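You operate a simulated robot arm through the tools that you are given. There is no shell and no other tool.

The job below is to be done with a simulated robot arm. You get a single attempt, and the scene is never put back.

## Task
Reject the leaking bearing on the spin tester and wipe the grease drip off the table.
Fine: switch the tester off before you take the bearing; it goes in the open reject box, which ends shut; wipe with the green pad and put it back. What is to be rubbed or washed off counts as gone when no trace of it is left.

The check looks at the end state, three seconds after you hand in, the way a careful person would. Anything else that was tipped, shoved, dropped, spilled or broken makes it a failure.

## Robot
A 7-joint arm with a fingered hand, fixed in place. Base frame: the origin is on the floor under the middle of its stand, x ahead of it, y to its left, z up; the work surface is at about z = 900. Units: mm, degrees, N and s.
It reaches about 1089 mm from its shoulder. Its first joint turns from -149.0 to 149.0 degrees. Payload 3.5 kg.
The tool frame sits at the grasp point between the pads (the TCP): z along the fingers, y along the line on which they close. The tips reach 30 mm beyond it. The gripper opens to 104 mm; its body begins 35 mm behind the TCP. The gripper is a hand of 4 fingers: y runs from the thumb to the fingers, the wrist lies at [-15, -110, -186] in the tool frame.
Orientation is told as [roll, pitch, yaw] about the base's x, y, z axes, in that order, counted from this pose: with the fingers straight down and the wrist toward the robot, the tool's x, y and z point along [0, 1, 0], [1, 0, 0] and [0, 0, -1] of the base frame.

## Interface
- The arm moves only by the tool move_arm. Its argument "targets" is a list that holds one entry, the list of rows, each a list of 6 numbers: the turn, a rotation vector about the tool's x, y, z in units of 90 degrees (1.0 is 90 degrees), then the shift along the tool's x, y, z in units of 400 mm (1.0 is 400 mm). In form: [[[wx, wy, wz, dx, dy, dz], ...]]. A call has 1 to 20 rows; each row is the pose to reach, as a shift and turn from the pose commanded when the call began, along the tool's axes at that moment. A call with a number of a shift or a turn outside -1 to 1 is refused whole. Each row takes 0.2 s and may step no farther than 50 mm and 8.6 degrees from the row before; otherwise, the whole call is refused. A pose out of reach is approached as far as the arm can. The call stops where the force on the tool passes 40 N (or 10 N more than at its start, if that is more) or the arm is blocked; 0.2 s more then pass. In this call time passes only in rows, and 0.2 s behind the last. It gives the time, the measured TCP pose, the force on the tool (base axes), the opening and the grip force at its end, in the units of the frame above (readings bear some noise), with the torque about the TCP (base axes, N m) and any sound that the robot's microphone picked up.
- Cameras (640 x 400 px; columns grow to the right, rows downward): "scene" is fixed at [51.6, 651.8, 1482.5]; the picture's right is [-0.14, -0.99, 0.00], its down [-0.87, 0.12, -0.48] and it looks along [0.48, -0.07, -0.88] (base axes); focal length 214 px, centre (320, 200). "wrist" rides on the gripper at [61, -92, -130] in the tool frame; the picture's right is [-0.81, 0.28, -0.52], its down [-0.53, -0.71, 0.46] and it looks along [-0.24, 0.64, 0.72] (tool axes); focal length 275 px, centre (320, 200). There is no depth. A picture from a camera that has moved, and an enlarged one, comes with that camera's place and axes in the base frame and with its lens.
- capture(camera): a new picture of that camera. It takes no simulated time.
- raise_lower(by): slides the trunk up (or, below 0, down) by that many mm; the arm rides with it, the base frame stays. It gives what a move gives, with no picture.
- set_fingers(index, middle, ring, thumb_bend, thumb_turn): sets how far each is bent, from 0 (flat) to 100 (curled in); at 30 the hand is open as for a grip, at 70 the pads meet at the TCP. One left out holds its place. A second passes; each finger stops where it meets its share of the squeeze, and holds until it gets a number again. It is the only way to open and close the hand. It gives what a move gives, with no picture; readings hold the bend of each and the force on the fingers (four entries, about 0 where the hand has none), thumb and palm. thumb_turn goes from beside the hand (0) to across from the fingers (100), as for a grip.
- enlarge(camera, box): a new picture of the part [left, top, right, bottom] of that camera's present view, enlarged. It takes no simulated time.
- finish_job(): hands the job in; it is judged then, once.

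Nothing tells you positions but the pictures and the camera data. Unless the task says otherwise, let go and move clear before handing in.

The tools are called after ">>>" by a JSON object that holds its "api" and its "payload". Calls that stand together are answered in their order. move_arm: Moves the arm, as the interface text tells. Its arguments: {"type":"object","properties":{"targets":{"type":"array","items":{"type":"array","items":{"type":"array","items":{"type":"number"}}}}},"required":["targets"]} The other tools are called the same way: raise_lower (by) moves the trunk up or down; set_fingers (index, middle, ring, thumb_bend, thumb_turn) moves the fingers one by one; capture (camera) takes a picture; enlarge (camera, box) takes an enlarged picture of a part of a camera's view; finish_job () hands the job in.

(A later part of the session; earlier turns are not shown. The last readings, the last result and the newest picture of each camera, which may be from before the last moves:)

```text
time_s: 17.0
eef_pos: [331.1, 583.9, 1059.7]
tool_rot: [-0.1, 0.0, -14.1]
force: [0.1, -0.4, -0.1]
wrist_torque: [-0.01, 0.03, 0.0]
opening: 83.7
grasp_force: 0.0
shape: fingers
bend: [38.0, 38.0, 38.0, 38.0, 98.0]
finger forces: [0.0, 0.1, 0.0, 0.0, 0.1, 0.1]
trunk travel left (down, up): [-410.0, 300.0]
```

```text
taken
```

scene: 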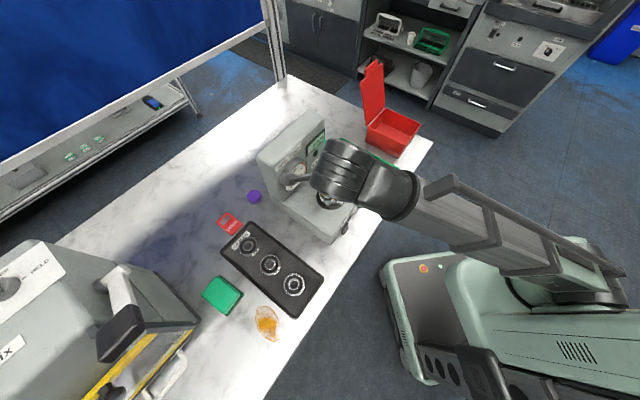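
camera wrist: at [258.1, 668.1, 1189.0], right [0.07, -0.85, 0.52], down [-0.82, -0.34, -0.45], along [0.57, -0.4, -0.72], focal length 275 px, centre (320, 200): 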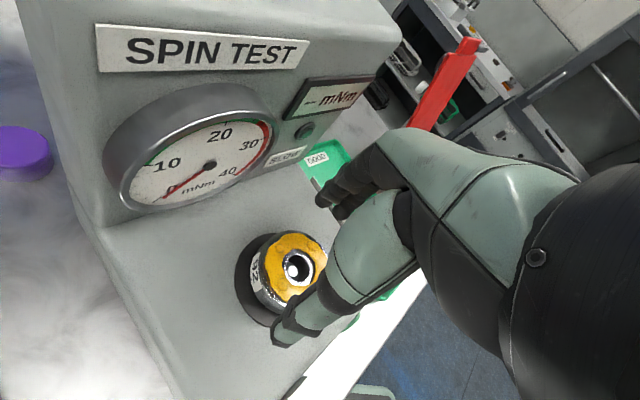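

The TCP stays centred over the bearing (331.5, 585). From the views the bearing spans roughly z 989–1010 with the flange lower at about 978, so I'll descend to TCP z≈1017.

>>> {"api": "move_arm", "payload": {"targets": [[[0, 0, 0, 0.0025, 0, 0.035], [0, 0, 0, 0.0025, 0, 0.07], [0, 0, 0, 0.0025, 0, 0.105]]]}}

>>> {"api": "capture", "payload": {"camera": "wrist"}}

>>> {"api": "enlarge", "payload": {"camera": "scene", "box": [270, 130, 390, 240]}}

```text
time_s: 17.8
eef_pos: [332.1, 583.8, 1015.2]
tool_rot: [-0.1, 0.0, -14.2]
force: [-0.4, 0.6, 0.8]
wrist_torque: [-0.04, 0.0, 0.0]
opening: 83.6
grasp_force: 0.0
shape: fingers
bend: [38.0, 38.0, 38.0, 38.0, 98.0]
finger forces: [0.1, 0.0, 0.0, 0.1, 0.0, 0.0]
trunk travel left (down, up): [-410.0, 300.0]
```

```text
taken
camera wrist: at [259.4, 668.1, 1145.7], right [0.07, -0.85, 0.52], down [-0.82, -0.34, -0.45], along [0.57, -0.4, -0.72], focal length 275 px, centre (320, 200)
```

wrist: 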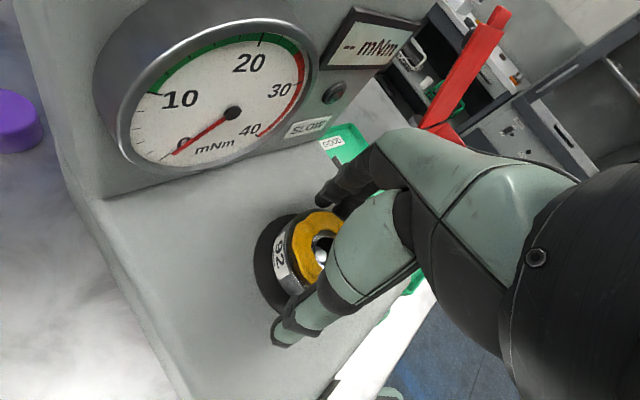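

```text
3.64 times, centred on (330, 185) of scene
camera zoom: at [51.6, 651.8, 1482.5], right [-0.14, -0.99, 0.0], down [-0.87, 0.12, -0.48], along [0.48, -0.07, -0.88], focal length 780 px, centre (284, 254)
```

zoom: 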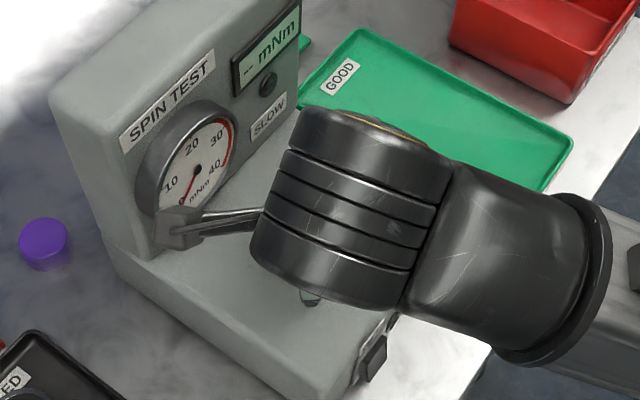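

The bearing sits between thumb and fingers with nothing touching yet. Closing the hand now.

>>> {"api": "set_fingers", "payload": {"index": 55, "middle": 55, "ring": 55, "thumb_bend": 55}}

>>> {"api": "capture", "payload": {"camera": "wrist"}}

```text
time_s: 18.8
eef_pos: [334.1, 584.1, 1016.6]
tool_rot: [-0.2, -0.1, -13.9]
force: [1.9, -1.1, -0.3]
wrist_torque: [-0.04, -0.12, 0.02]
opening: 55.1
grasp_force: 6.8
shape: fingers
bend: [50.0, 50.0, 55.0, 49.0, 97.0]
finger forces: [3.8, 4.3, 0.1, 0.0, 6.1, 0.0]
trunk travel left (down, up): [-410.0, 300.0]
```

```text
taken
camera wrist: at [259.7, 668.1, 1145.9], right [0.07, -0.85, 0.52], down [-0.82, -0.34, -0.45], along [0.57, -0.4, -0.72], focal length 275 px, centre (320, 200)
```

wrist: 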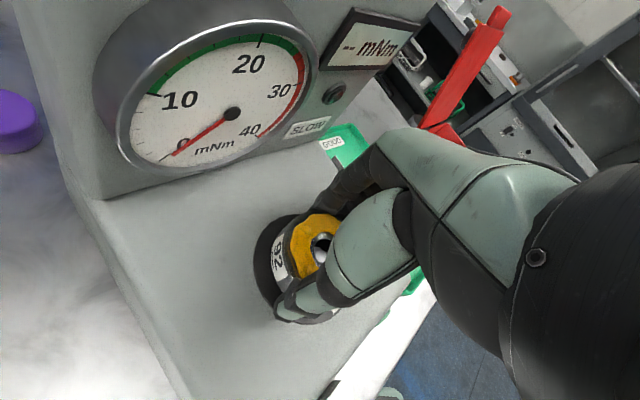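

Index, middle and thumb have contact; the ring finger is just short. I'll squeeze further for a firmer hold.

>>> {"api": "set_fingers", "payload": {"index": 65, "middle": 65, "ring": 70, "thumb_bend": 65}}

```text
time_s: 19.8
eef_pos: [333.6, 583.5, 1016.3]
tool_rot: [-0.2, 0.0, -14.1]
force: [10.5, -7.3, -0.6]
wrist_torque: [-0.22, -0.31, 0.1]
opening: 53.3
grasp_force: 19.6
shape: fingers
bend: [51.0, 53.0, 60.0, 51.0, 95.0]
finger forces: [9.0, 8.5, 7.5, 0.1, 14.4, 0.0]
trunk travel left (down, up): [-410.0, 300.0]
```

The grip is about 20 N, but fingers outpush the thumb against the spindle. I'll nudge the hand 2 mm along its closing axis to balance, then lift slightly.

>>> {"api": "move_arm", "payload": {"targets": [[[0, 0, 0, -0.0015, 0.005, 0]]]}}

```text
time_s: 20.2
eef_pos: [334.2, 582.4, 1015.2]
tool_rot: [-0.1, 0.1, -14.0]
force: [7.3, -5.8, 1.5]
wrist_torque: [-0.19, -0.27, 0.07]
opening: 53.7
grasp_force: 18.6
shape: fingers
bend: [51.0, 53.0, 61.0, 51.0, 95.0]
finger forces: [8.2, 7.6, 6.7, 0.0, 15.6, 0.0]
trunk travel left (down, up): [-410.0, 300.0]
```

>>> {"api": "move_arm", "payload": {"targets": [[[0, 0, 0, -0.004, 0.0085, 0]]]}}

```text
time_s: 20.6
eef_pos: [336.2, 581.5, 1016.5]
tool_rot: [-0.2, 0.1, -14.0]
force: [1.4, 0.8, -0.2]
wrist_torque: [-0.02, -0.05, 0.0]
opening: 53.5
grasp_force: 18.2
shape: fingers
bend: [52.0, 54.0, 62.0, 51.0, 94.0]
finger forces: [6.9, 6.2, 5.0, 0.0, 18.3, 0.0]
trunk travel left (down, up): [-410.0, 300.0]
```

Forces are balanced (18 N each side). Lifting 30 mm straight up.

>>> {"api": "move_arm", "payload": {"targets": [[[0, 0, 0, 0, 0, -0.025], [0, 0, 0, 0, 0, -0.05], [0, 0, 0, 0, 0, -0.075], [0, 0, 0, 0, 0, -0.1]]]}}

>>> {"api": "capture", "payload": {"camera": "wrist"}}

>>> {"api": "enlarge", "payload": {"camera": "scene", "box": [270, 130, 390, 240]}}

```text
time_s: 21.6
eef_pos: [335.2, 581.9, 1057.0]
tool_rot: [-0.1, -0.1, -14.1]
force: [-0.3, -1.0, -2.7]
wrist_torque: [0.02, -0.01, 0.03]
opening: 53.6
grasp_force: 18.4
shape: fingers
bend: [53.0, 54.0, 63.0, 51.0, 94.0]
finger forces: [6.7, 6.1, 5.1, 0.0, 18.3, 0.0]
trunk travel left (down, up): [-410.0, 300.0]
```

```text
taken
camera wrist: at [262.3, 665.7, 1187.2], right [0.07, -0.85, 0.52], down [-0.82, -0.34, -0.45], along [0.57, -0.4, -0.72], focal length 275 px, centre (320, 200)
```

wrist: 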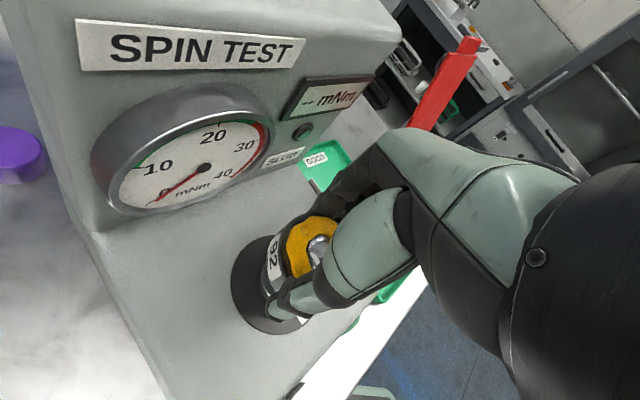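

```text
3.64 times, centred on (330, 185) of scene
camera zoom: at [51.6, 651.8, 1482.5], right [-0.14, -0.99, 0.0], down [-0.87, 0.12, -0.48], along [0.48, -0.07, -0.88], focal length 780 px, centre (284, 254)
```

zoom: 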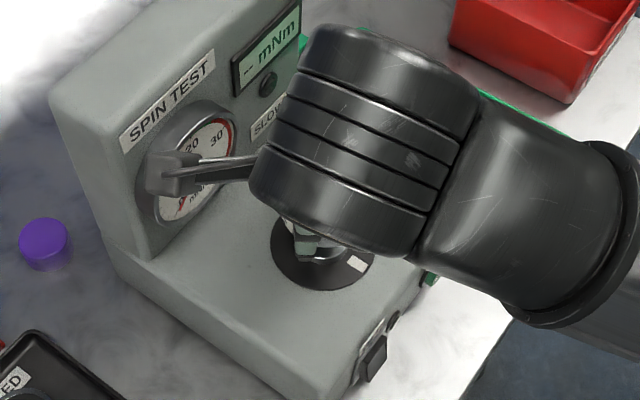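

The bearing is off the spindle and held firmly. I'll raise the trunk and carry it toward the reject box (around x 580, y 323), turning back to yaw 46.

>>> {"api": "raise_lower", "payload": {"by": 160}}

>>> {"api": "move_arm", "payload": {"targets": [[[0, 0, -0.0556, -0.0398, 0.0627, 0], [0, 0, -0.1111, -0.0795, 0.1254, 0], [0, 0, -0.1667, -0.1193, 0.1881, 0], [0, 0, -0.2222, -0.1591, 0.2508, 0], [0, 0, -0.2778, -0.1989, 0.3135, 0], [0, 0, -0.3333, -0.2386, 0.3763, 0], [0, 0, -0.3889, -0.2784, 0.439, 0], [0, 0, -0.4444, -0.3182, 0.5017, 0], [0, 0, -0.5, -0.3579, 0.5644, 0], [0, 0, -0.5556, -0.3977, 0.6271, 0], [0, 0, -0.6111, -0.4375, 0.6898, 0], [0, 0, -0.6667, -0.4773, 0.7525, 0]]]}}

>>> {"api": "capture", "payload": {"camera": "wrist"}}

>>> {"api": "capture", "payload": {"camera": "scene"}}

```text
time_s: 23.4
eef_pos: [334.9, 582.4, 1216.3]
tool_rot: [-0.1, 0.1, -14.1]
force: [-0.1, -0.2, -3.0]
wrist_torque: [-0.03, -0.05, 0.03]
opening: 53.9
grasp_force: 18.1
shape: fingers
bend: [53.0, 54.0, 63.0, 51.0, 94.0]
finger forces: [6.7, 5.9, 5.1, 0.1, 18.3, 0.1]
trunk travel left (down, up): [-570.0, 140.0]
```

```text
time_s: 26.0
eef_pos: [581.1, 325.3, 1215.3]
tool_rot: [-0.1, 0.1, 46.0]
force: [0.0, 0.8, -3.1]
wrist_torque: [0.04, 0.03, 0.01]
opening: 53.9
grasp_force: 17.9
shape: fingers
bend: [53.0, 55.0, 63.0, 51.0, 94.0]
finger forces: [6.6, 5.9, 5.4, 0.0, 18.0, 0.1]
trunk travel left (down, up): [-570.0, 140.0]
```

```text
taken
camera wrist: at [474.6, 302.9, 1345.6], right [0.77, -0.36, 0.52], down [-0.11, -0.88, -0.45], along [0.62, 0.29, -0.73], focal length 275 px, centre (320, 200)
```

wrist: 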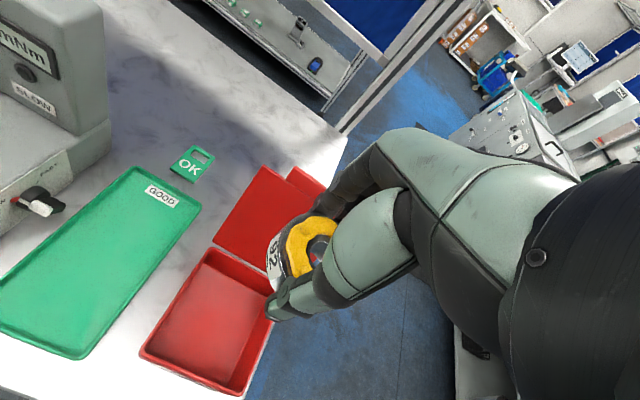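

```text
taken
```

scene: 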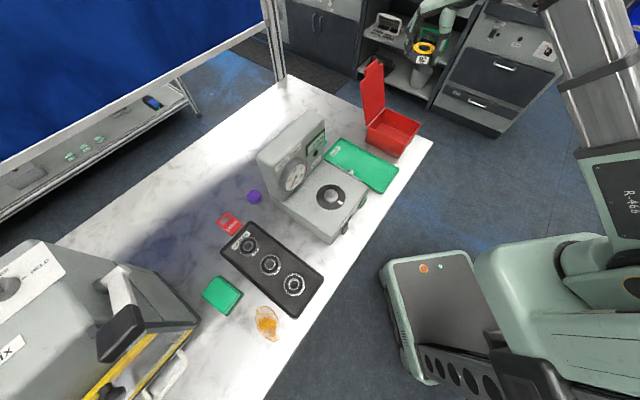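

I can see the box from above now, with the lid standing at its far side. Zooming to locate the rim and lid.

>>> {"api": "enlarge", "payload": {"camera": "wrist", "box": [120, 150, 340, 400]}}

>>> {"api": "enlarge", "payload": {"camera": "scene", "box": [350, 20, 470, 170]}}

```text
1.60 times, centred on (230, 275) of wrist
camera zoom: at [474.6, 302.9, 1345.6], right [0.77, -0.36, 0.52], down [-0.11, -0.88, -0.45], along [0.62, 0.29, -0.73], focal length 440 px, centre (464, 80)
```

zoom: 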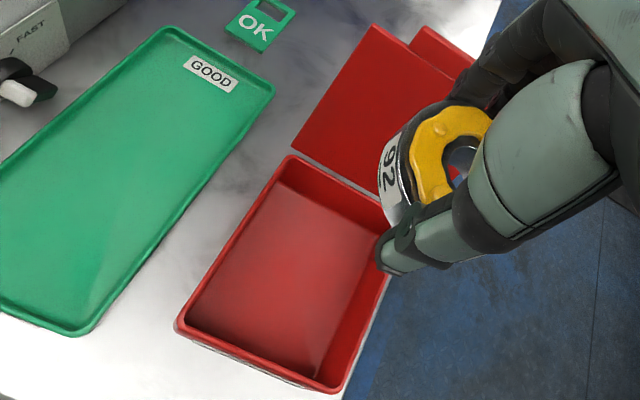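

```text
2.67 times, centred on (410, 95) of scene
camera zoom: at [51.6, 651.8, 1482.5], right [-0.14, -0.99, 0.0], down [-0.87, 0.12, -0.48], along [0.48, -0.07, -0.88], focal length 572 px, centre (80, 480)
```

zoom: 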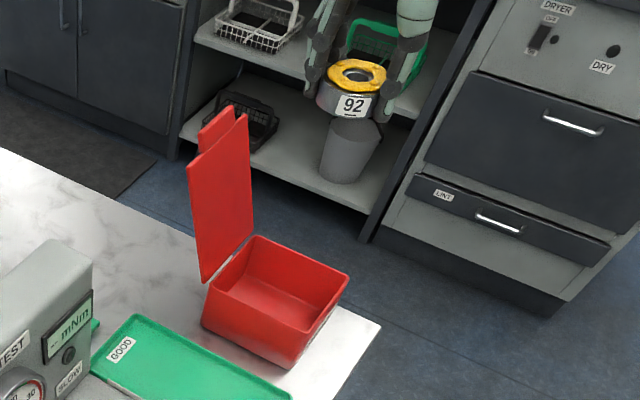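

The box rim spans about s 133–250, d 566–698 at z≈973, and the lid leans back 24°. The bearing is right over the box's middle, so I lower it.

>>> {"api": "raise_lower", "payload": {"by": -190}}

>>> {"api": "capture", "payload": {"camera": "wrist"}}

>>> {"api": "enlarge", "payload": {"camera": "scene", "box": [330, 20, 490, 200]}}

```text
time_s: 28.1
eef_pos: [580.2, 323.4, 1025.0]
tool_rot: [-0.1, 0.2, 46.0]
force: [-0.1, 0.6, -2.3]
wrist_torque: [-0.04, 0.0, -0.03]
opening: 53.4
grasp_force: 17.9
shape: fingers
bend: [53.0, 55.0, 63.0, 51.0, 94.0]
finger forces: [6.8, 5.9, 5.4, 0.0, 18.1, 0.1]
trunk travel left (down, up): [-380.0, 330.0]
```

```text
taken
camera wrist: at [474.0, 303.4, 1155.8], right [0.77, -0.36, 0.52], down [-0.11, -0.88, -0.45], along [0.62, 0.29, -0.73], focal length 275 px, centre (320, 200)
```

wrist: 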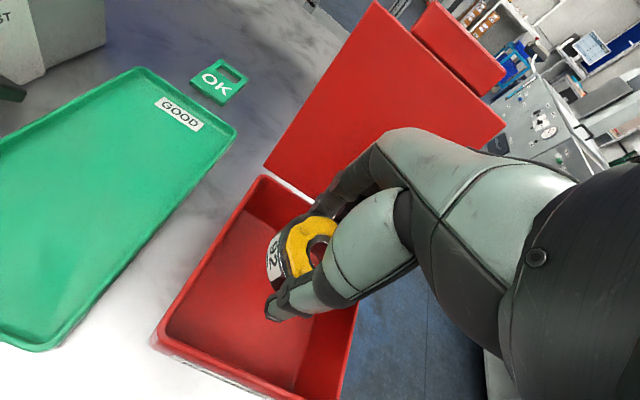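

```text
2.22 times, centred on (410, 110) of scene
camera zoom: at [51.6, 651.8, 1482.5], right [-0.14, -0.99, 0.0], down [-0.87, 0.12, -0.48], along [0.48, -0.07, -0.88], focal length 477 px, centre (120, 400)
```

zoom: 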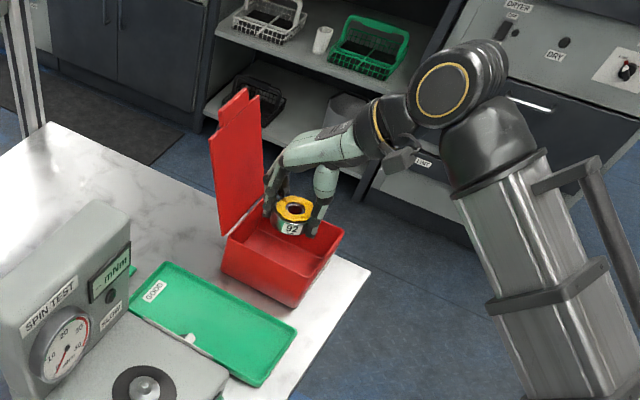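

The bearing hangs over the box opening. I'll lower it the last 62 mm into the box with the arm, watching for contact.

>>> {"api": "move_arm", "payload": {"targets": [[[0, 0, 0, 0, 0, 0.0375], [0, 0, 0, 0, 0, 0.075], [0, 0, 0, 0, 0, 0.1125], [0, 0, 0, 0, 0, 0.15]]]}}

>>> {"api": "capture", "payload": {"camera": "wrist"}}

>>> {"api": "enlarge", "payload": {"camera": "scene", "box": [350, 60, 450, 170]}}

```text
time_s: 29.1
eef_pos: [580.7, 322.2, 964.5]
tool_rot: [0.0, 0.2, 45.8]
force: [0.1, 0.2, -2.5]
wrist_torque: [0.01, -0.02, -0.02]
opening: 53.2
grasp_force: 18.3
shape: fingers
bend: [53.0, 55.0, 63.0, 51.0, 94.0]
finger forces: [6.6, 5.9, 5.5, 0.1, 17.8, 0.1]
trunk travel left (down, up): [-380.0, 330.0]
```

```text
taken
camera wrist: at [473.6, 302.5, 1095.3], right [0.77, -0.36, 0.52], down [-0.11, -0.88, -0.45], along [0.62, 0.29, -0.73], focal length 275 px, centre (320, 200)
```

wrist: 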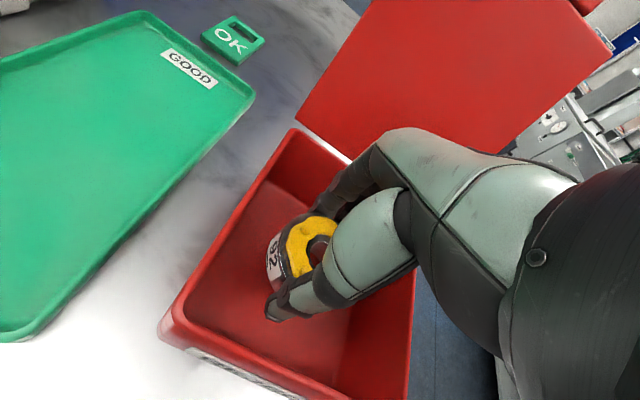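

```text
3.64 times, centred on (400, 115) of scene
camera zoom: at [51.6, 651.8, 1482.5], right [-0.14, -0.99, 0.0], down [-0.87, 0.12, -0.48], along [0.48, -0.07, -0.88], focal length 780 px, centre (29, 509)
```

zoom: 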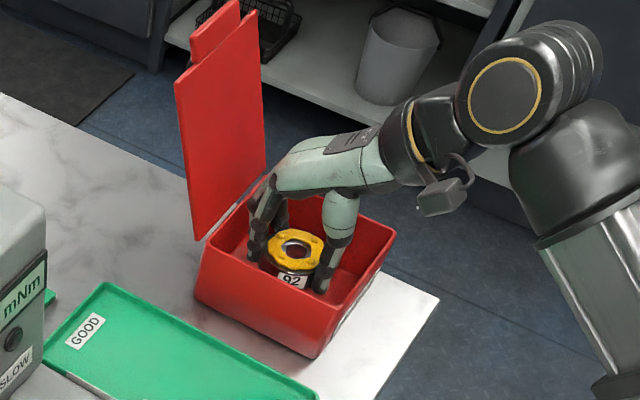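

Plenty of clearance inside. Lowering another 20 mm in small steps so the drop is minimal.

>>> {"api": "move_arm", "payload": {"targets": [[[0, 0, 0, 0, 0, 0.02], [0, 0, 0, 0, 0, 0.035]]]}}

>>> {"api": "enlarge", "payload": {"camera": "scene", "box": [370, 80, 440, 160]}}

```text
time_s: 29.7
eef_pos: [581.8, 324.5, 951.9]
tool_rot: [-0.1, 0.3, 45.9]
force: [0.2, 0.0, -2.1]
wrist_torque: [0.0, 0.04, 0.01]
opening: 53.5
grasp_force: 17.6
shape: fingers
bend: [53.0, 55.0, 63.0, 51.0, 94.0]
finger forces: [6.7, 5.9, 5.5, 0.0, 17.9, 0.0]
trunk travel left (down, up): [-380.0, 330.0]
```

```text
5.00 times, centred on (405, 120) of scene
camera zoom: at [51.6, 651.8, 1482.5], right [-0.14, -0.99, 0.0], down [-0.87, 0.12, -0.48], along [0.48, -0.07, -0.88], focal length 1072 px, centre (-105, 600)
```

zoom: 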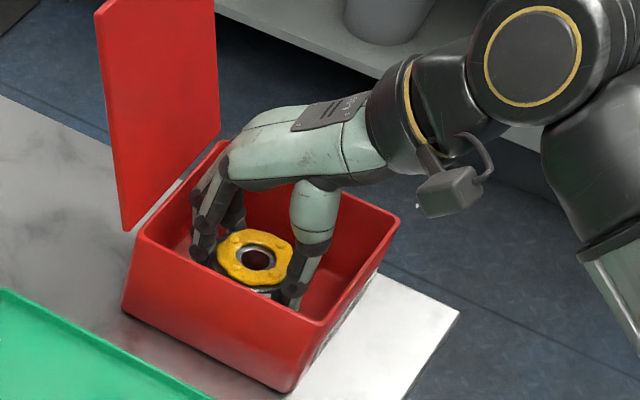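

>>> {"api": "move_arm", "payload": {"targets": [[[0, 0, 0, 0, 0, 0.0125], [0, 0, 0, 0, 0, 0.025]]]}}

>>> {"api": "enlarge", "payload": {"camera": "scene", "box": [370, 80, 440, 160]}}

>>> {"api": "capture", "payload": {"camera": "wrist"}}

```text
time_s: 30.3
eef_pos: [581.0, 324.7, 940.6]
tool_rot: [-0.1, 0.0, 45.9]
force: [0.7, 1.1, 0.0]
wrist_torque: [0.09, -0.11, 0.02]
opening: 53.1
grasp_force: 19.9
shape: fingers
bend: [53.0, 55.0, 63.0, 51.0, 94.0]
finger forces: [6.7, 9.4, 5.5, 0.0, 18.2, 0.0]
trunk travel left (down, up): [-380.0, 330.0]
```

```text
5.00 times, centred on (405, 120) of scene
camera zoom: at [51.6, 651.8, 1482.5], right [-0.14, -0.99, 0.0], down [-0.87, 0.12, -0.48], along [0.48, -0.07, -0.88], focal length 1072 px, centre (-105, 600)
```

zoom: 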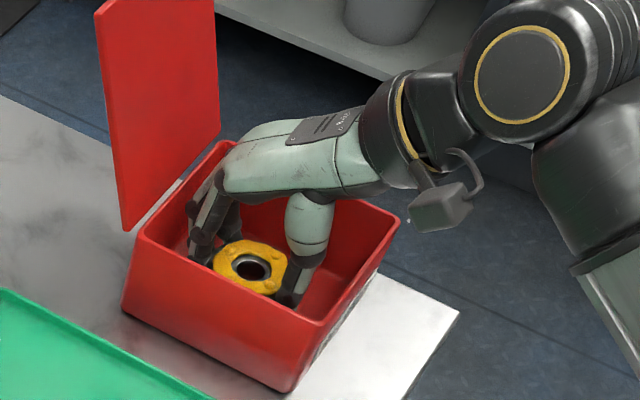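

```text
taken
camera wrist: at [474.4, 302.9, 1071.4], right [0.77, -0.37, 0.52], down [-0.11, -0.88, -0.45], along [0.62, 0.29, -0.73], focal length 275 px, centre (320, 200)
```

wrist: 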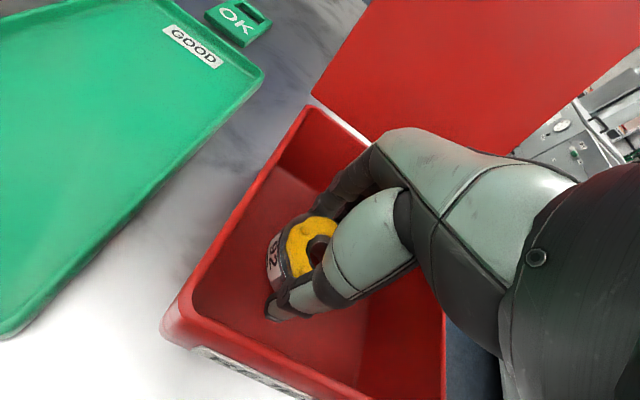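

A light contact: the fingertips just touch the box floor, so the bearing is within a few mm of it. I'll rise 2 mm and open slightly.

>>> {"api": "move_arm", "payload": {"targets": [[[0, 0, 0, 0, 0, -0.006]]]}}

>>> {"api": "set_fingers", "payload": {"index": 43, "middle": 43, "ring": 45, "thumb_bend": 42}}

>>> {"api": "enlarge", "payload": {"camera": "scene", "box": [370, 80, 440, 160]}}

```text
time_s: 30.7
eef_pos: [581.0, 324.3, 942.6]
tool_rot: [-0.1, 0.2, 45.9]
force: [-0.4, -0.6, -2.1]
wrist_torque: [-0.01, 0.02, 0.0]
opening: 53.3
grasp_force: 18.3
shape: fingers
bend: [53.0, 55.0, 63.0, 51.0, 94.0]
finger forces: [6.7, 6.3, 5.4, 0.0, 18.2, 0.1]
trunk travel left (down, up): [-380.0, 330.0]
```

```text
time_s: 31.7
eef_pos: [581.2, 323.9, 944.5]
tool_rot: [0.0, 0.1, 45.8]
force: [-3.4, -3.4, -0.5]
wrist_torque: [0.02, 0.0, -0.05]
opening: 71.1
grasp_force: 2.7
shape: fingers
bend: [43.0, 45.0, 45.0, 42.0, 97.0]
finger forces: [0.0, 4.3, 0.0, 0.1, 0.1, 0.0]
trunk travel left (down, up): [-380.0, 330.0]
```

```text
5.00 times, centred on (405, 120) of scene
camera zoom: at [51.6, 651.8, 1482.5], right [-0.14, -0.99, 0.0], down [-0.87, 0.12, -0.48], along [0.48, -0.07, -0.88], focal length 1072 px, centre (-105, 600)
```

zoom: 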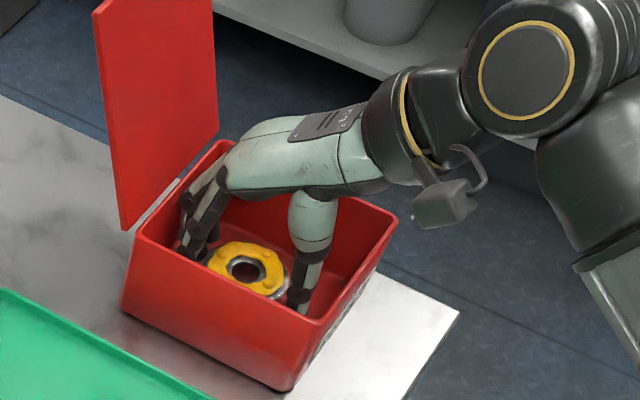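

The bearing rests flat on the box floor; the middle finger's back brushes the far wall, so I'll ease it in a bit and then lift straight out.

>>> {"api": "set_fingers", "payload": {"middle": 47}}

>>> {"api": "move_arm", "payload": {"targets": [[[0, 0, 0, 0, -0.004, -0.025], [0, 0, 0, 0, -0.004, -0.05], [0, 0, 0, 0, -0.004, -0.1], [0, 0, 0, 0, -0.004, -0.15], [0, 0, 0, 0, -0.004, -0.2]]]}}

>>> {"api": "enlarge", "payload": {"camera": "scene", "box": [350, 50, 450, 170]}}

```text
time_s: 32.7
eef_pos: [581.9, 323.3, 944.4]
tool_rot: [-0.1, 0.1, 45.9]
force: [-0.6, 0.2, 0.5]
wrist_torque: [-0.03, -0.01, -0.02]
opening: 71.3
grasp_force: 0.1
shape: fingers
bend: [43.0, 47.0, 45.0, 42.0, 97.0]
finger forces: [0.0, 0.0, 0.0, 0.0, 0.2, 0.0]
trunk travel left (down, up): [-380.0, 330.0]
```

```text
time_s: 33.9
eef_pos: [579.3, 323.5, 1021.9]
tool_rot: [-0.2, 0.2, 45.9]
force: [-0.4, 0.4, 0.0]
wrist_torque: [-0.03, 0.0, 0.02]
opening: 71.0
grasp_force: 0.0
shape: fingers
bend: [43.0, 47.0, 45.0, 42.0, 97.0]
finger forces: [0.0, 0.0, 0.0, 0.1, 0.0, 0.0]
trunk travel left (down, up): [-380.0, 330.0]
```

```text
3.33 times, centred on (400, 110) of scene
camera zoom: at [51.6, 651.8, 1482.5], right [-0.14, -0.99, 0.0], down [-0.87, 0.12, -0.48], along [0.48, -0.07, -0.88], focal length 715 px, centre (53, 500)
```

zoom: 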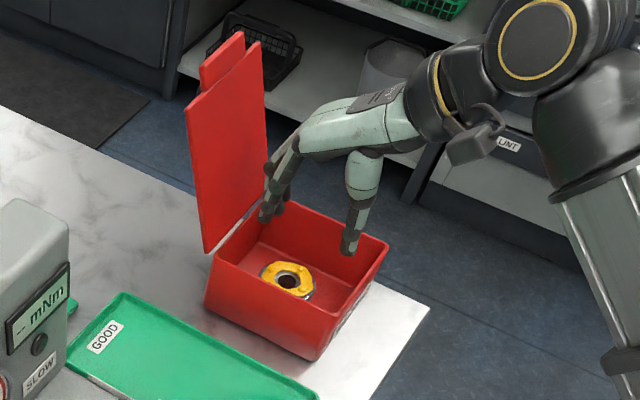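

The bearing (92) lies in the reject box. Next is the lid: hinge at about d 700, z 973, its tab top at about d 771, z 1125. I'll raise the hand, straddle the lid top with fingers behind it, and draw it forward.

>>> {"api": "raise_lower", "payload": {"by": 190}}

>>> {"api": "set_fingers", "payload": {"index": 30, "middle": 30, "ring": 30, "thumb_bend": 30}}

>>> {"api": "move_arm", "payload": {"targets": [[[0, 0, 0, 0, 0.0833, 0], [0, 0, 0, 0, 0.1667, 0], [0, 0, 0, 0, 0.25, 0]]]}}

>>> {"api": "capture", "payload": {"camera": "wrist"}}

>>> {"api": "enlarge", "payload": {"camera": "scene", "box": [330, 0, 490, 170]}}

```text
time_s: 36.0
eef_pos: [580.4, 323.4, 1213.1]
tool_rot: [-0.1, 0.2, 45.8]
force: [-0.3, -0.1, 0.2]
wrist_torque: [-0.03, 0.01, -0.01]
opening: 71.0
grasp_force: 0.1
shape: fingers
bend: [43.0, 47.0, 45.0, 42.0, 97.0]
finger forces: [0.0, 0.1, 0.0, 0.0, 0.0, 0.0]
trunk travel left (down, up): [-570.0, 140.0]
```

```text
time_s: 37.0
eef_pos: [579.0, 323.6, 1212.3]
tool_rot: [-0.2, 0.1, 45.9]
force: [0.5, 1.0, -0.5]
wrist_torque: [0.0, -0.02, 0.0]
opening: 102.8
grasp_force: 0.1
shape: fingers
bend: [30.0, 30.0, 30.0, 30.0, 97.0]
finger forces: [0.1, 0.0, 0.1, 0.1, 0.1, 0.1]
trunk travel left (down, up): [-570.0, 140.0]
```

```text
time_s: 37.8
eef_pos: [650.1, 396.7, 1213.2]
tool_rot: [-0.1, 0.2, 46.0]
force: [-0.4, 0.1, -0.4]
wrist_torque: [-0.01, -0.01, -0.02]
opening: 102.9
grasp_force: 0.0
shape: fingers
bend: [30.0, 30.0, 30.0, 30.0, 97.0]
finger forces: [0.0, 0.0, 0.0, 0.0, 0.0, 0.0]
trunk travel left (down, up): [-570.0, 140.0]
```

```text
taken
camera wrist: at [542.2, 374.8, 1342.7], right [0.77, -0.36, 0.52], down [-0.11, -0.88, -0.45], along [0.62, 0.29, -0.73], focal length 275 px, centre (320, 200)
```

wrist: 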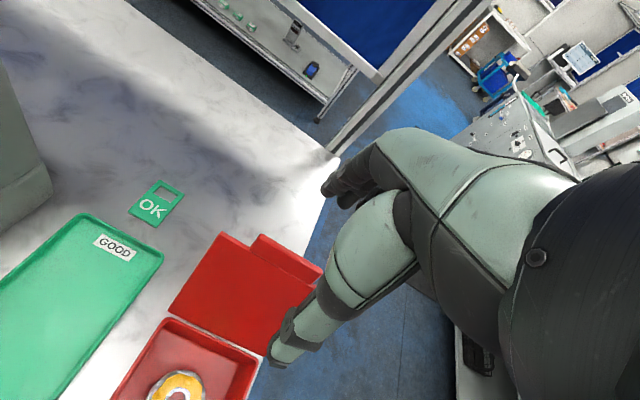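

```text
2.35 times, centred on (410, 85) of scene
camera zoom: at [51.6, 651.8, 1482.5], right [-0.14, -0.99, 0.0], down [-0.87, 0.12, -0.48], along [0.48, -0.07, -0.88], focal length 505 px, centre (108, 471)
```

zoom: 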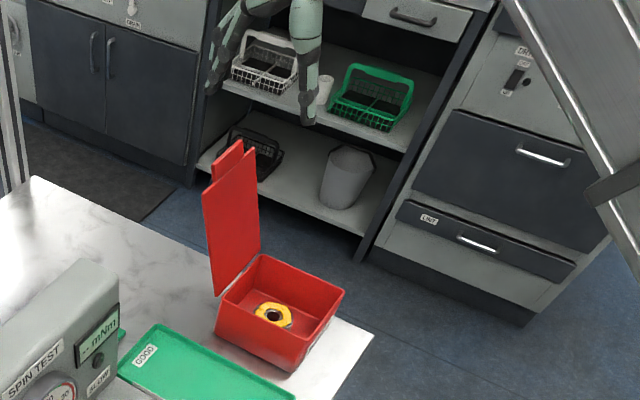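

The hand is above the lid with fingers behind and thumb in front. Lowering 95 mm to straddle the lid's top.

>>> {"api": "move_arm", "payload": {"targets": [[[0, 0, 0, 0, 0, 0.06], [0, 0, 0, 0, 0, 0.12], [0, 0, 0, 0, 0, 0.18], [0, 0, 0, 0, 0, 0.24]]]}}

>>> {"api": "capture", "payload": {"camera": "wrist"}}

>>> {"api": "enlarge", "payload": {"camera": "scene", "box": [330, 0, 490, 170]}}

```text
time_s: 38.8
eef_pos: [648.1, 392.4, 1116.4]
tool_rot: [0.0, 0.3, 45.9]
force: [0.0, -0.6, -0.2]
wrist_torque: [0.01, 0.01, 0.03]
opening: 102.8
grasp_force: 0.0
shape: fingers
bend: [30.0, 30.0, 30.0, 30.0, 97.0]
finger forces: [0.0, 0.0, 0.1, 0.1, 0.1, 0.1]
trunk travel left (down, up): [-570.0, 140.0]
```

```text
taken
camera wrist: at [541.2, 371.5, 1246.7], right [0.77, -0.36, 0.52], down [-0.11, -0.88, -0.45], along [0.62, 0.29, -0.73], focal length 275 px, centre (320, 200)
```

wrist: 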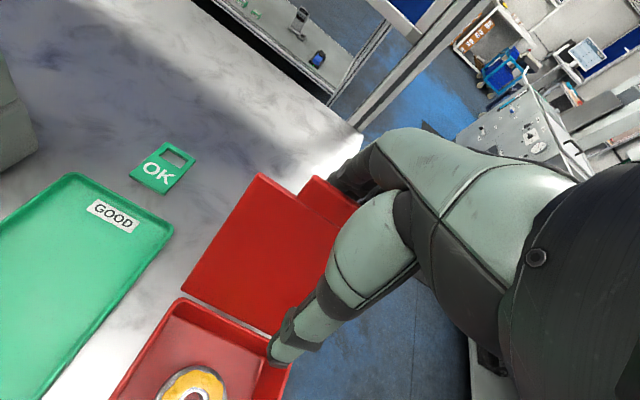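

```text
2.35 times, centred on (410, 85) of scene
camera zoom: at [51.6, 651.8, 1482.5], right [-0.14, -0.99, 0.0], down [-0.87, 0.12, -0.48], along [0.48, -0.07, -0.88], focal length 505 px, centre (108, 471)
```

zoom: 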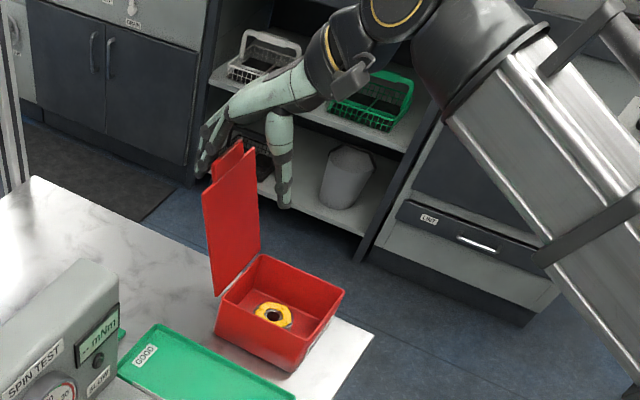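

The fingertips are behind the lid and the thumb is well in front of it. Drawing toward the robot gently.

>>> {"api": "move_arm", "payload": {"targets": [[[0, 0, 0, 0, -0.05, 0], [0, 0, 0, 0, -0.09, 0], [0, 0, 0, 0, -0.13, 0], [0, 0, 0, 0, -0.17, 0]]]}}

>>> {"api": "enlarge", "payload": {"camera": "scene", "box": [330, 0, 490, 170]}}

>>> {"api": "capture", "payload": {"camera": "wrist"}}

```text
time_s: 39.8
eef_pos: [602.8, 344.8, 1116.2]
tool_rot: [-0.1, 0.1, 45.9]
force: [0.1, 0.1, 0.7]
wrist_torque: [0.01, 0.01, 0.04]
opening: 103.2
grasp_force: 0.1
shape: fingers
bend: [30.0, 30.0, 30.0, 30.0, 97.0]
finger forces: [0.1, 0.1, 0.1, 0.0, 0.0, 0.0]
trunk travel left (down, up): [-570.0, 140.0]
```

```text
2.35 times, centred on (410, 85) of scene
camera zoom: at [51.6, 651.8, 1482.5], right [-0.14, -0.99, 0.0], down [-0.87, 0.12, -0.48], along [0.48, -0.07, -0.88], focal length 505 px, centre (108, 471)
```

zoom: 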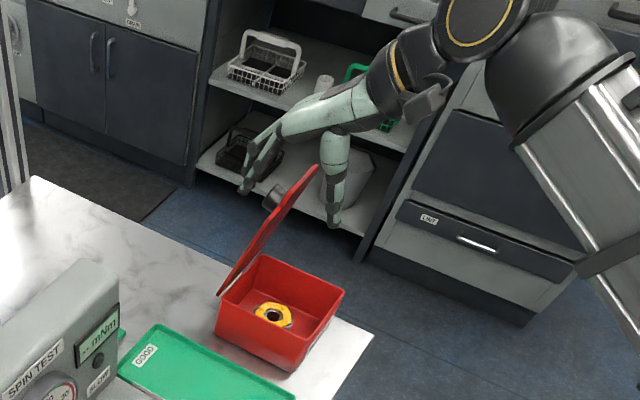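

```text
taken
camera wrist: at [496.2, 324.0, 1246.8], right [0.77, -0.36, 0.52], down [-0.11, -0.88, -0.45], along [0.62, 0.29, -0.73], focal length 275 px, centre (320, 200)
```

wrist: 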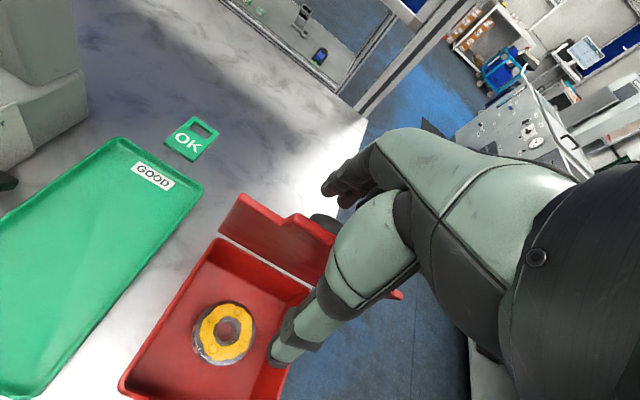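

The lid has swung forward past vertical with almost no force. Something grey appears beside the lid; I'll zoom in to see.

>>> {"api": "enlarge", "payload": {"camera": "scene", "box": [365, 50, 445, 150]}}

>>> {"api": "enlarge", "payload": {"camera": "wrist", "box": [200, 150, 420, 330]}}

```text
4.00 times, centred on (405, 100) of scene
camera zoom: at [51.6, 651.8, 1482.5], right [-0.14, -0.99, 0.0], down [-0.87, 0.12, -0.48], along [0.48, -0.07, -0.88], focal length 858 px, centre (-20, 600)
```

zoom: 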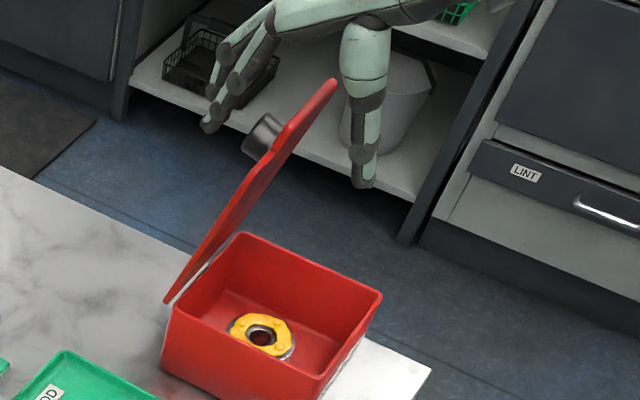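

```text
2.22 times, centred on (310, 240) of wrist
camera zoom: at [496.2, 324.0, 1246.8], right [0.77, -0.36, 0.52], down [-0.11, -0.88, -0.45], along [0.62, 0.29, -0.73], focal length 612 px, centre (342, 111)
```

zoom: 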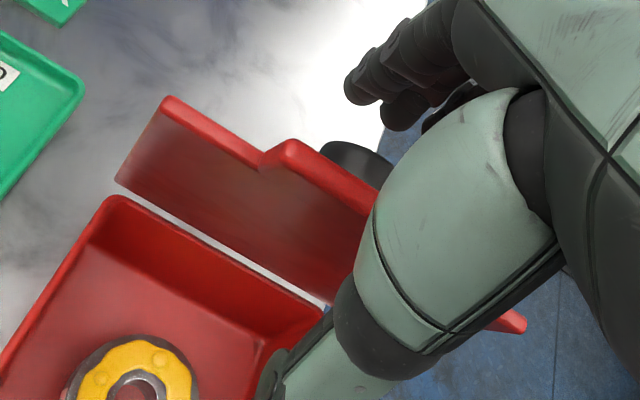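

It's just a grey lifting knob on the lid's outer face. I'll keep drawing toward the robot at constant height so the thumb clears and the lid falls on over.

>>> {"api": "move_arm", "payload": {"targets": [[[0, 0, 0, 0, -0.1, 0], [0, 0, 0, 0, -0.2, 0], [0, 0, 0, 0, -0.3, 0]]]}}

>>> {"api": "enlarge", "payload": {"camera": "scene", "box": [345, 30, 465, 170]}}

>>> {"api": "capture", "payload": {"camera": "wrist"}}

```text
time_s: 40.6
eef_pos: [516.5, 264.4, 1116.5]
tool_rot: [-0.1, 0.1, 45.9]
force: [-0.5, -0.5, 0.8]
wrist_torque: [-0.02, 0.0, 0.0]
opening: 103.5
grasp_force: 0.0
shape: fingers
bend: [30.0, 30.0, 30.0, 30.0, 97.0]
finger forces: [0.1, 0.1, 0.1, 0.1, 0.0, 0.0]
trunk travel left (down, up): [-570.0, 140.0]
```

```text
2.86 times, centred on (405, 100) of scene
camera zoom: at [51.6, 651.8, 1482.5], right [-0.14, -0.99, 0.0], down [-0.87, 0.12, -0.48], along [0.48, -0.07, -0.88], focal length 613 px, centre (77, 486)
```

zoom: 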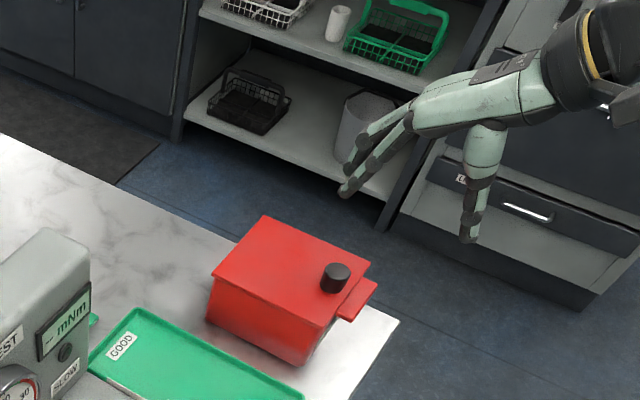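

```text
taken
camera wrist: at [409.1, 242.4, 1246.9], right [0.77, -0.36, 0.52], down [-0.11, -0.88, -0.45], along [0.62, 0.29, -0.73], focal length 275 px, centre (320, 200)
```

wrist: 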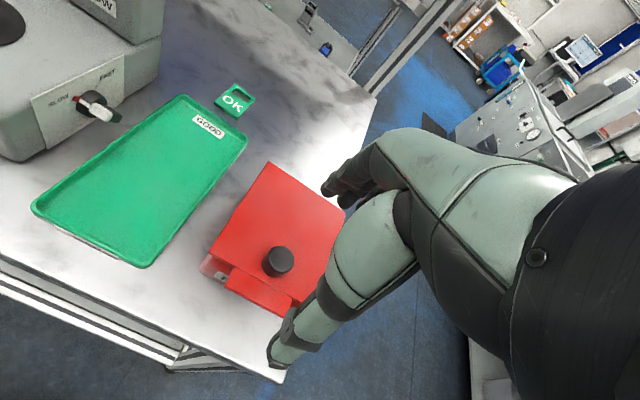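

The lid has dropped shut on its own. Checking that it's fully seated.

>>> {"api": "enlarge", "payload": {"camera": "wrist", "box": [190, 150, 350, 330]}}

>>> {"api": "enlarge", "payload": {"camera": "scene", "box": [365, 95, 425, 165]}}

```text
2.22 times, centred on (270, 240) of wrist
camera zoom: at [409.1, 242.4, 1246.9], right [0.77, -0.36, 0.52], down [-0.11, -0.88, -0.45], along [0.62, 0.29, -0.73], focal length 612 px, centre (431, 111)
```

zoom: 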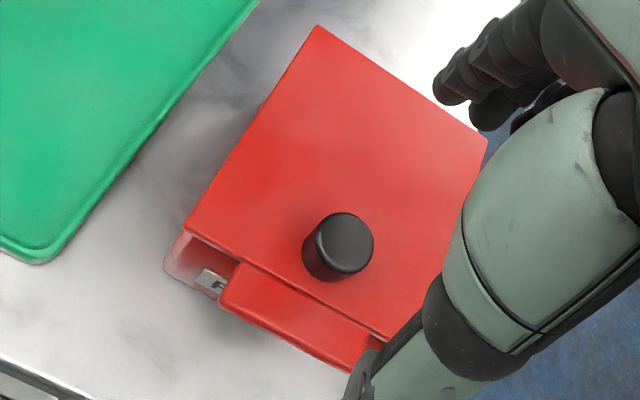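

```text
5.71 times, centred on (395, 130) of scene
camera zoom: at [51.6, 651.8, 1482.5], right [-0.14, -0.99, 0.0], down [-0.87, 0.12, -0.48], along [0.48, -0.07, -0.88], focal length 1226 px, centre (-109, 600)
```

zoom: 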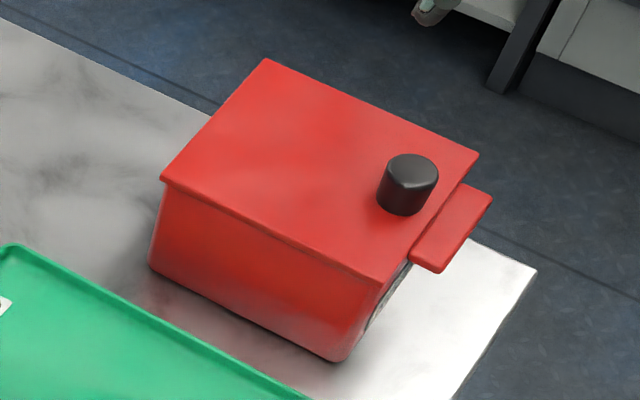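

The reject box is shut with the bearing inside. Now for the wipe: the green pad is at about (140, 880) and the drip at about (60, 777). I'll raise the trunk and travel across, high above the tester.

>>> {"api": "raise_lower", "payload": {"by": 135}}

>>> {"api": "move_arm", "payload": {"targets": [[[0, 0, 0, 0.1094, 0.0188, 0], [0, 0, 0, 0.2188, 0.0375, 0], [0, 0, 0, 0.3281, 0.0563, 0], [0, 0, 0, 0.4375, 0.075, 0], [0, 0, 0, 0.5469, 0.0938, 0], [0, 0, 0, 0.6563, 0.1125, 0], [0, 0, 0, 0.7656, 0.1313, 0], [0, 0, 0, 0.875, 0.15, 0]]]}}

>>> {"api": "capture", "payload": {"camera": "scene"}}

```text
time_s: 42.2
eef_pos: [516.1, 263.5, 1251.2]
tool_rot: [-0.1, 0.2, 45.8]
force: [-0.3, 0.0, -0.1]
wrist_torque: [0.03, 0.0, -0.03]
opening: 103.4
grasp_force: 0.1
shape: fingers
bend: [30.0, 30.0, 30.0, 30.0, 97.0]
finger forces: [0.0, 0.0, 0.0, 0.0, 0.0, 0.0]
trunk travel left (down, up): [-705.0, 5.0]
```

```text
time_s: 44.0
eef_pos: [305.6, 550.9, 1251.9]
tool_rot: [-0.2, 0.2, 46.0]
force: [-0.3, -0.3, 0.9]
wrist_torque: [0.02, 0.0, -0.01]
opening: 103.5
grasp_force: 0.0
shape: fingers
bend: [30.0, 30.0, 30.0, 30.0, 97.0]
finger forces: [0.0, 0.0, 0.0, 0.0, 0.0, 0.0]
trunk travel left (down, up): [-705.0, 5.0]
```

```text
taken
```

scene: 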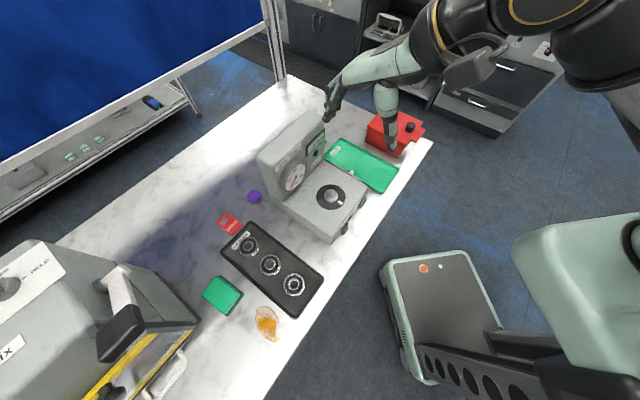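

Clear so far. Second leg to above the pad.

>>> {"api": "move_arm", "payload": {"targets": [[[0, 0, 0, 0.1088, 0.0254, 0], [0, 0, 0, 0.2175, 0.0509, 0], [0, 0, 0, 0.3263, 0.0763, 0], [0, 0, 0, 0.435, 0.1018, 0], [0, 0, 0, 0.5438, 0.1272, 0], [0, 0, 0, 0.6525, 0.1526, 0], [0, 0, 0, 0.7613, 0.1781, 0], [0, 0, 0, 0.87, 0.2035, 0]]]}}

>>> {"api": "capture", "payload": {"camera": "wrist"}}

>>> {"api": "capture", "payload": {"camera": "scene"}}

```text
time_s: 45.8
eef_pos: [110.5, 853.6, 1252.1]
tool_rot: [-0.1, 0.1, 46.0]
force: [0.5, -0.2, -0.4]
wrist_torque: [0.01, 0.0, -0.02]
opening: 103.4
grasp_force: 0.0
shape: fingers
bend: [30.0, 30.0, 30.0, 30.0, 97.0]
finger forces: [0.0, 0.0, 0.0, 0.0, 0.0, 0.0]
trunk travel left (down, up): [-705.0, 5.0]
```

```text
taken
camera wrist: at [4.4, 832.0, 1383.6], right [0.77, -0.36, 0.52], down [-0.11, -0.88, -0.45], along [0.62, 0.29, -0.73], focal length 275 px, centre (320, 200)
```

wrist: 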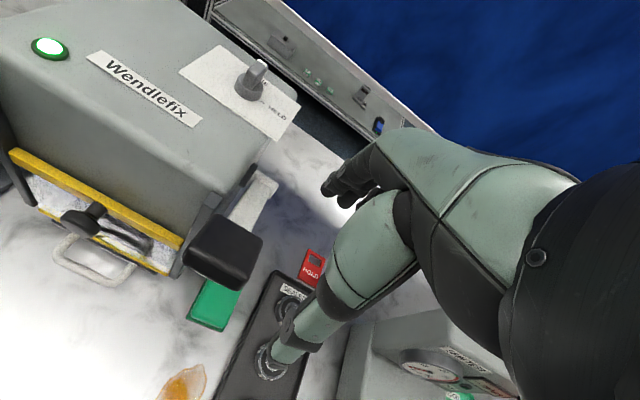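

```text
taken
```

scene: 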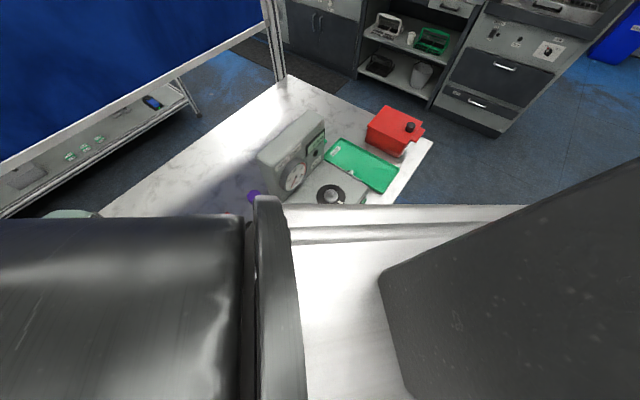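

A caution here: the "Wendlefix" machine on the left has a lever with a black handle sticking out near the pad. I need to locate it before lowering the hand.

>>> {"api": "enlarge", "payload": {"camera": "wrist", "box": [140, 140, 320, 340]}}

>>> {"api": "enlarge", "payload": {"camera": "wrist", "box": [0, 60, 240, 300]}}

```text
2.00 times, centred on (230, 240) of wrist
camera zoom: at [4.4, 832.0, 1383.6], right [0.77, -0.36, 0.52], down [-0.11, -0.88, -0.45], along [0.62, 0.29, -0.73], focal length 551 px, centre (500, 120)
```

zoom: 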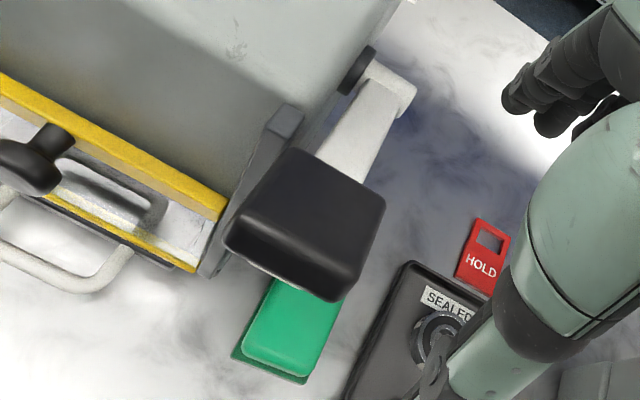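

```text
1.67 times, centred on (120, 180) of wrist
camera zoom: at [4.4, 832.0, 1383.6], right [0.77, -0.36, 0.52], down [-0.11, -0.88, -0.45], along [0.62, 0.29, -0.73], focal length 459 px, centre (653, 233)
```

zoom: 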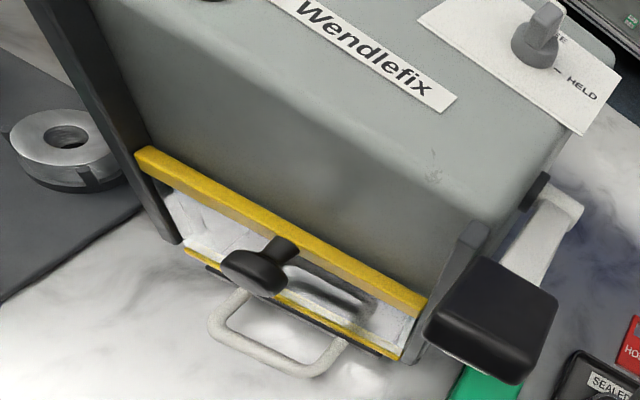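

The lever's black paddle sits around s -585…-543, d 658–710, z 1160–1195, and its arm runs back over d 840, so I must not descend straight down with the hand here. I'll pull back toward the robot first, then lower and approach the pad from the front, underneath the lever's level.

>>> {"api": "move_arm", "payload": {"targets": [[[0, 0, 0, 0, -0.075, 0], [0, 0, 0, 0, -0.15, 0], [0, 0, 0, 0, -0.225, 0], [0, 0, 0, -0.0125, -0.3, 0]]]}}

>>> {"api": "raise_lower", "payload": {"by": -150}}

>>> {"api": "capture", "payload": {"camera": "wrist"}}

>>> {"api": "capture", "payload": {"camera": "scene"}}

```text
time_s: 46.8
eef_pos: [33.2, 762.8, 1251.7]
tool_rot: [-0.2, 0.1, 46.0]
force: [0.6, -0.2, -0.9]
wrist_torque: [0.0, 0.0, -0.01]
opening: 103.5
grasp_force: 0.0
shape: fingers
bend: [30.0, 30.0, 30.0, 30.0, 97.0]
finger forces: [0.0, 0.1, 0.1, 0.1, 0.0, 0.0]
trunk travel left (down, up): [-705.0, 5.0]
```

```text
time_s: 48.6
eef_pos: [33.5, 763.1, 1101.7]
tool_rot: [0.0, 0.2, 46.0]
force: [-0.3, -0.6, 0.6]
wrist_torque: [-0.01, -0.05, 0.01]
opening: 103.7
grasp_force: 0.0
shape: fingers
bend: [30.0, 30.0, 30.0, 30.0, 97.0]
finger forces: [0.0, 0.1, 0.1, 0.0, 0.0, 0.0]
trunk travel left (down, up): [-555.0, 155.0]
```

```text
taken
camera wrist: at [-72.9, 742.2, 1232.5], right [0.77, -0.36, 0.52], down [-0.11, -0.88, -0.45], along [0.62, 0.29, -0.73], focal length 275 px, centre (320, 200)
```

wrist: 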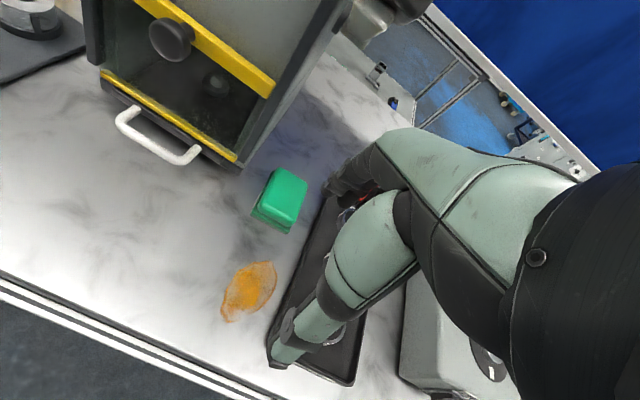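

```text
taken
```

scene: 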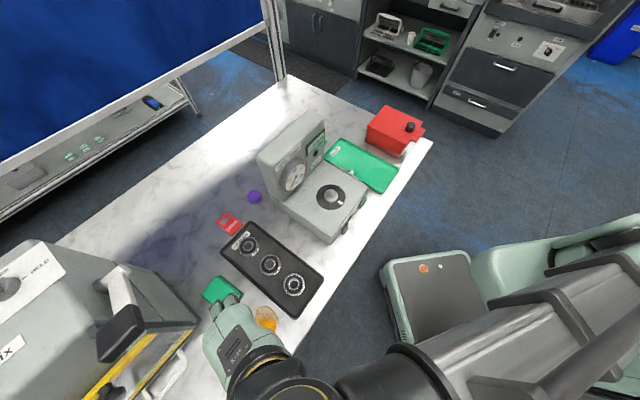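

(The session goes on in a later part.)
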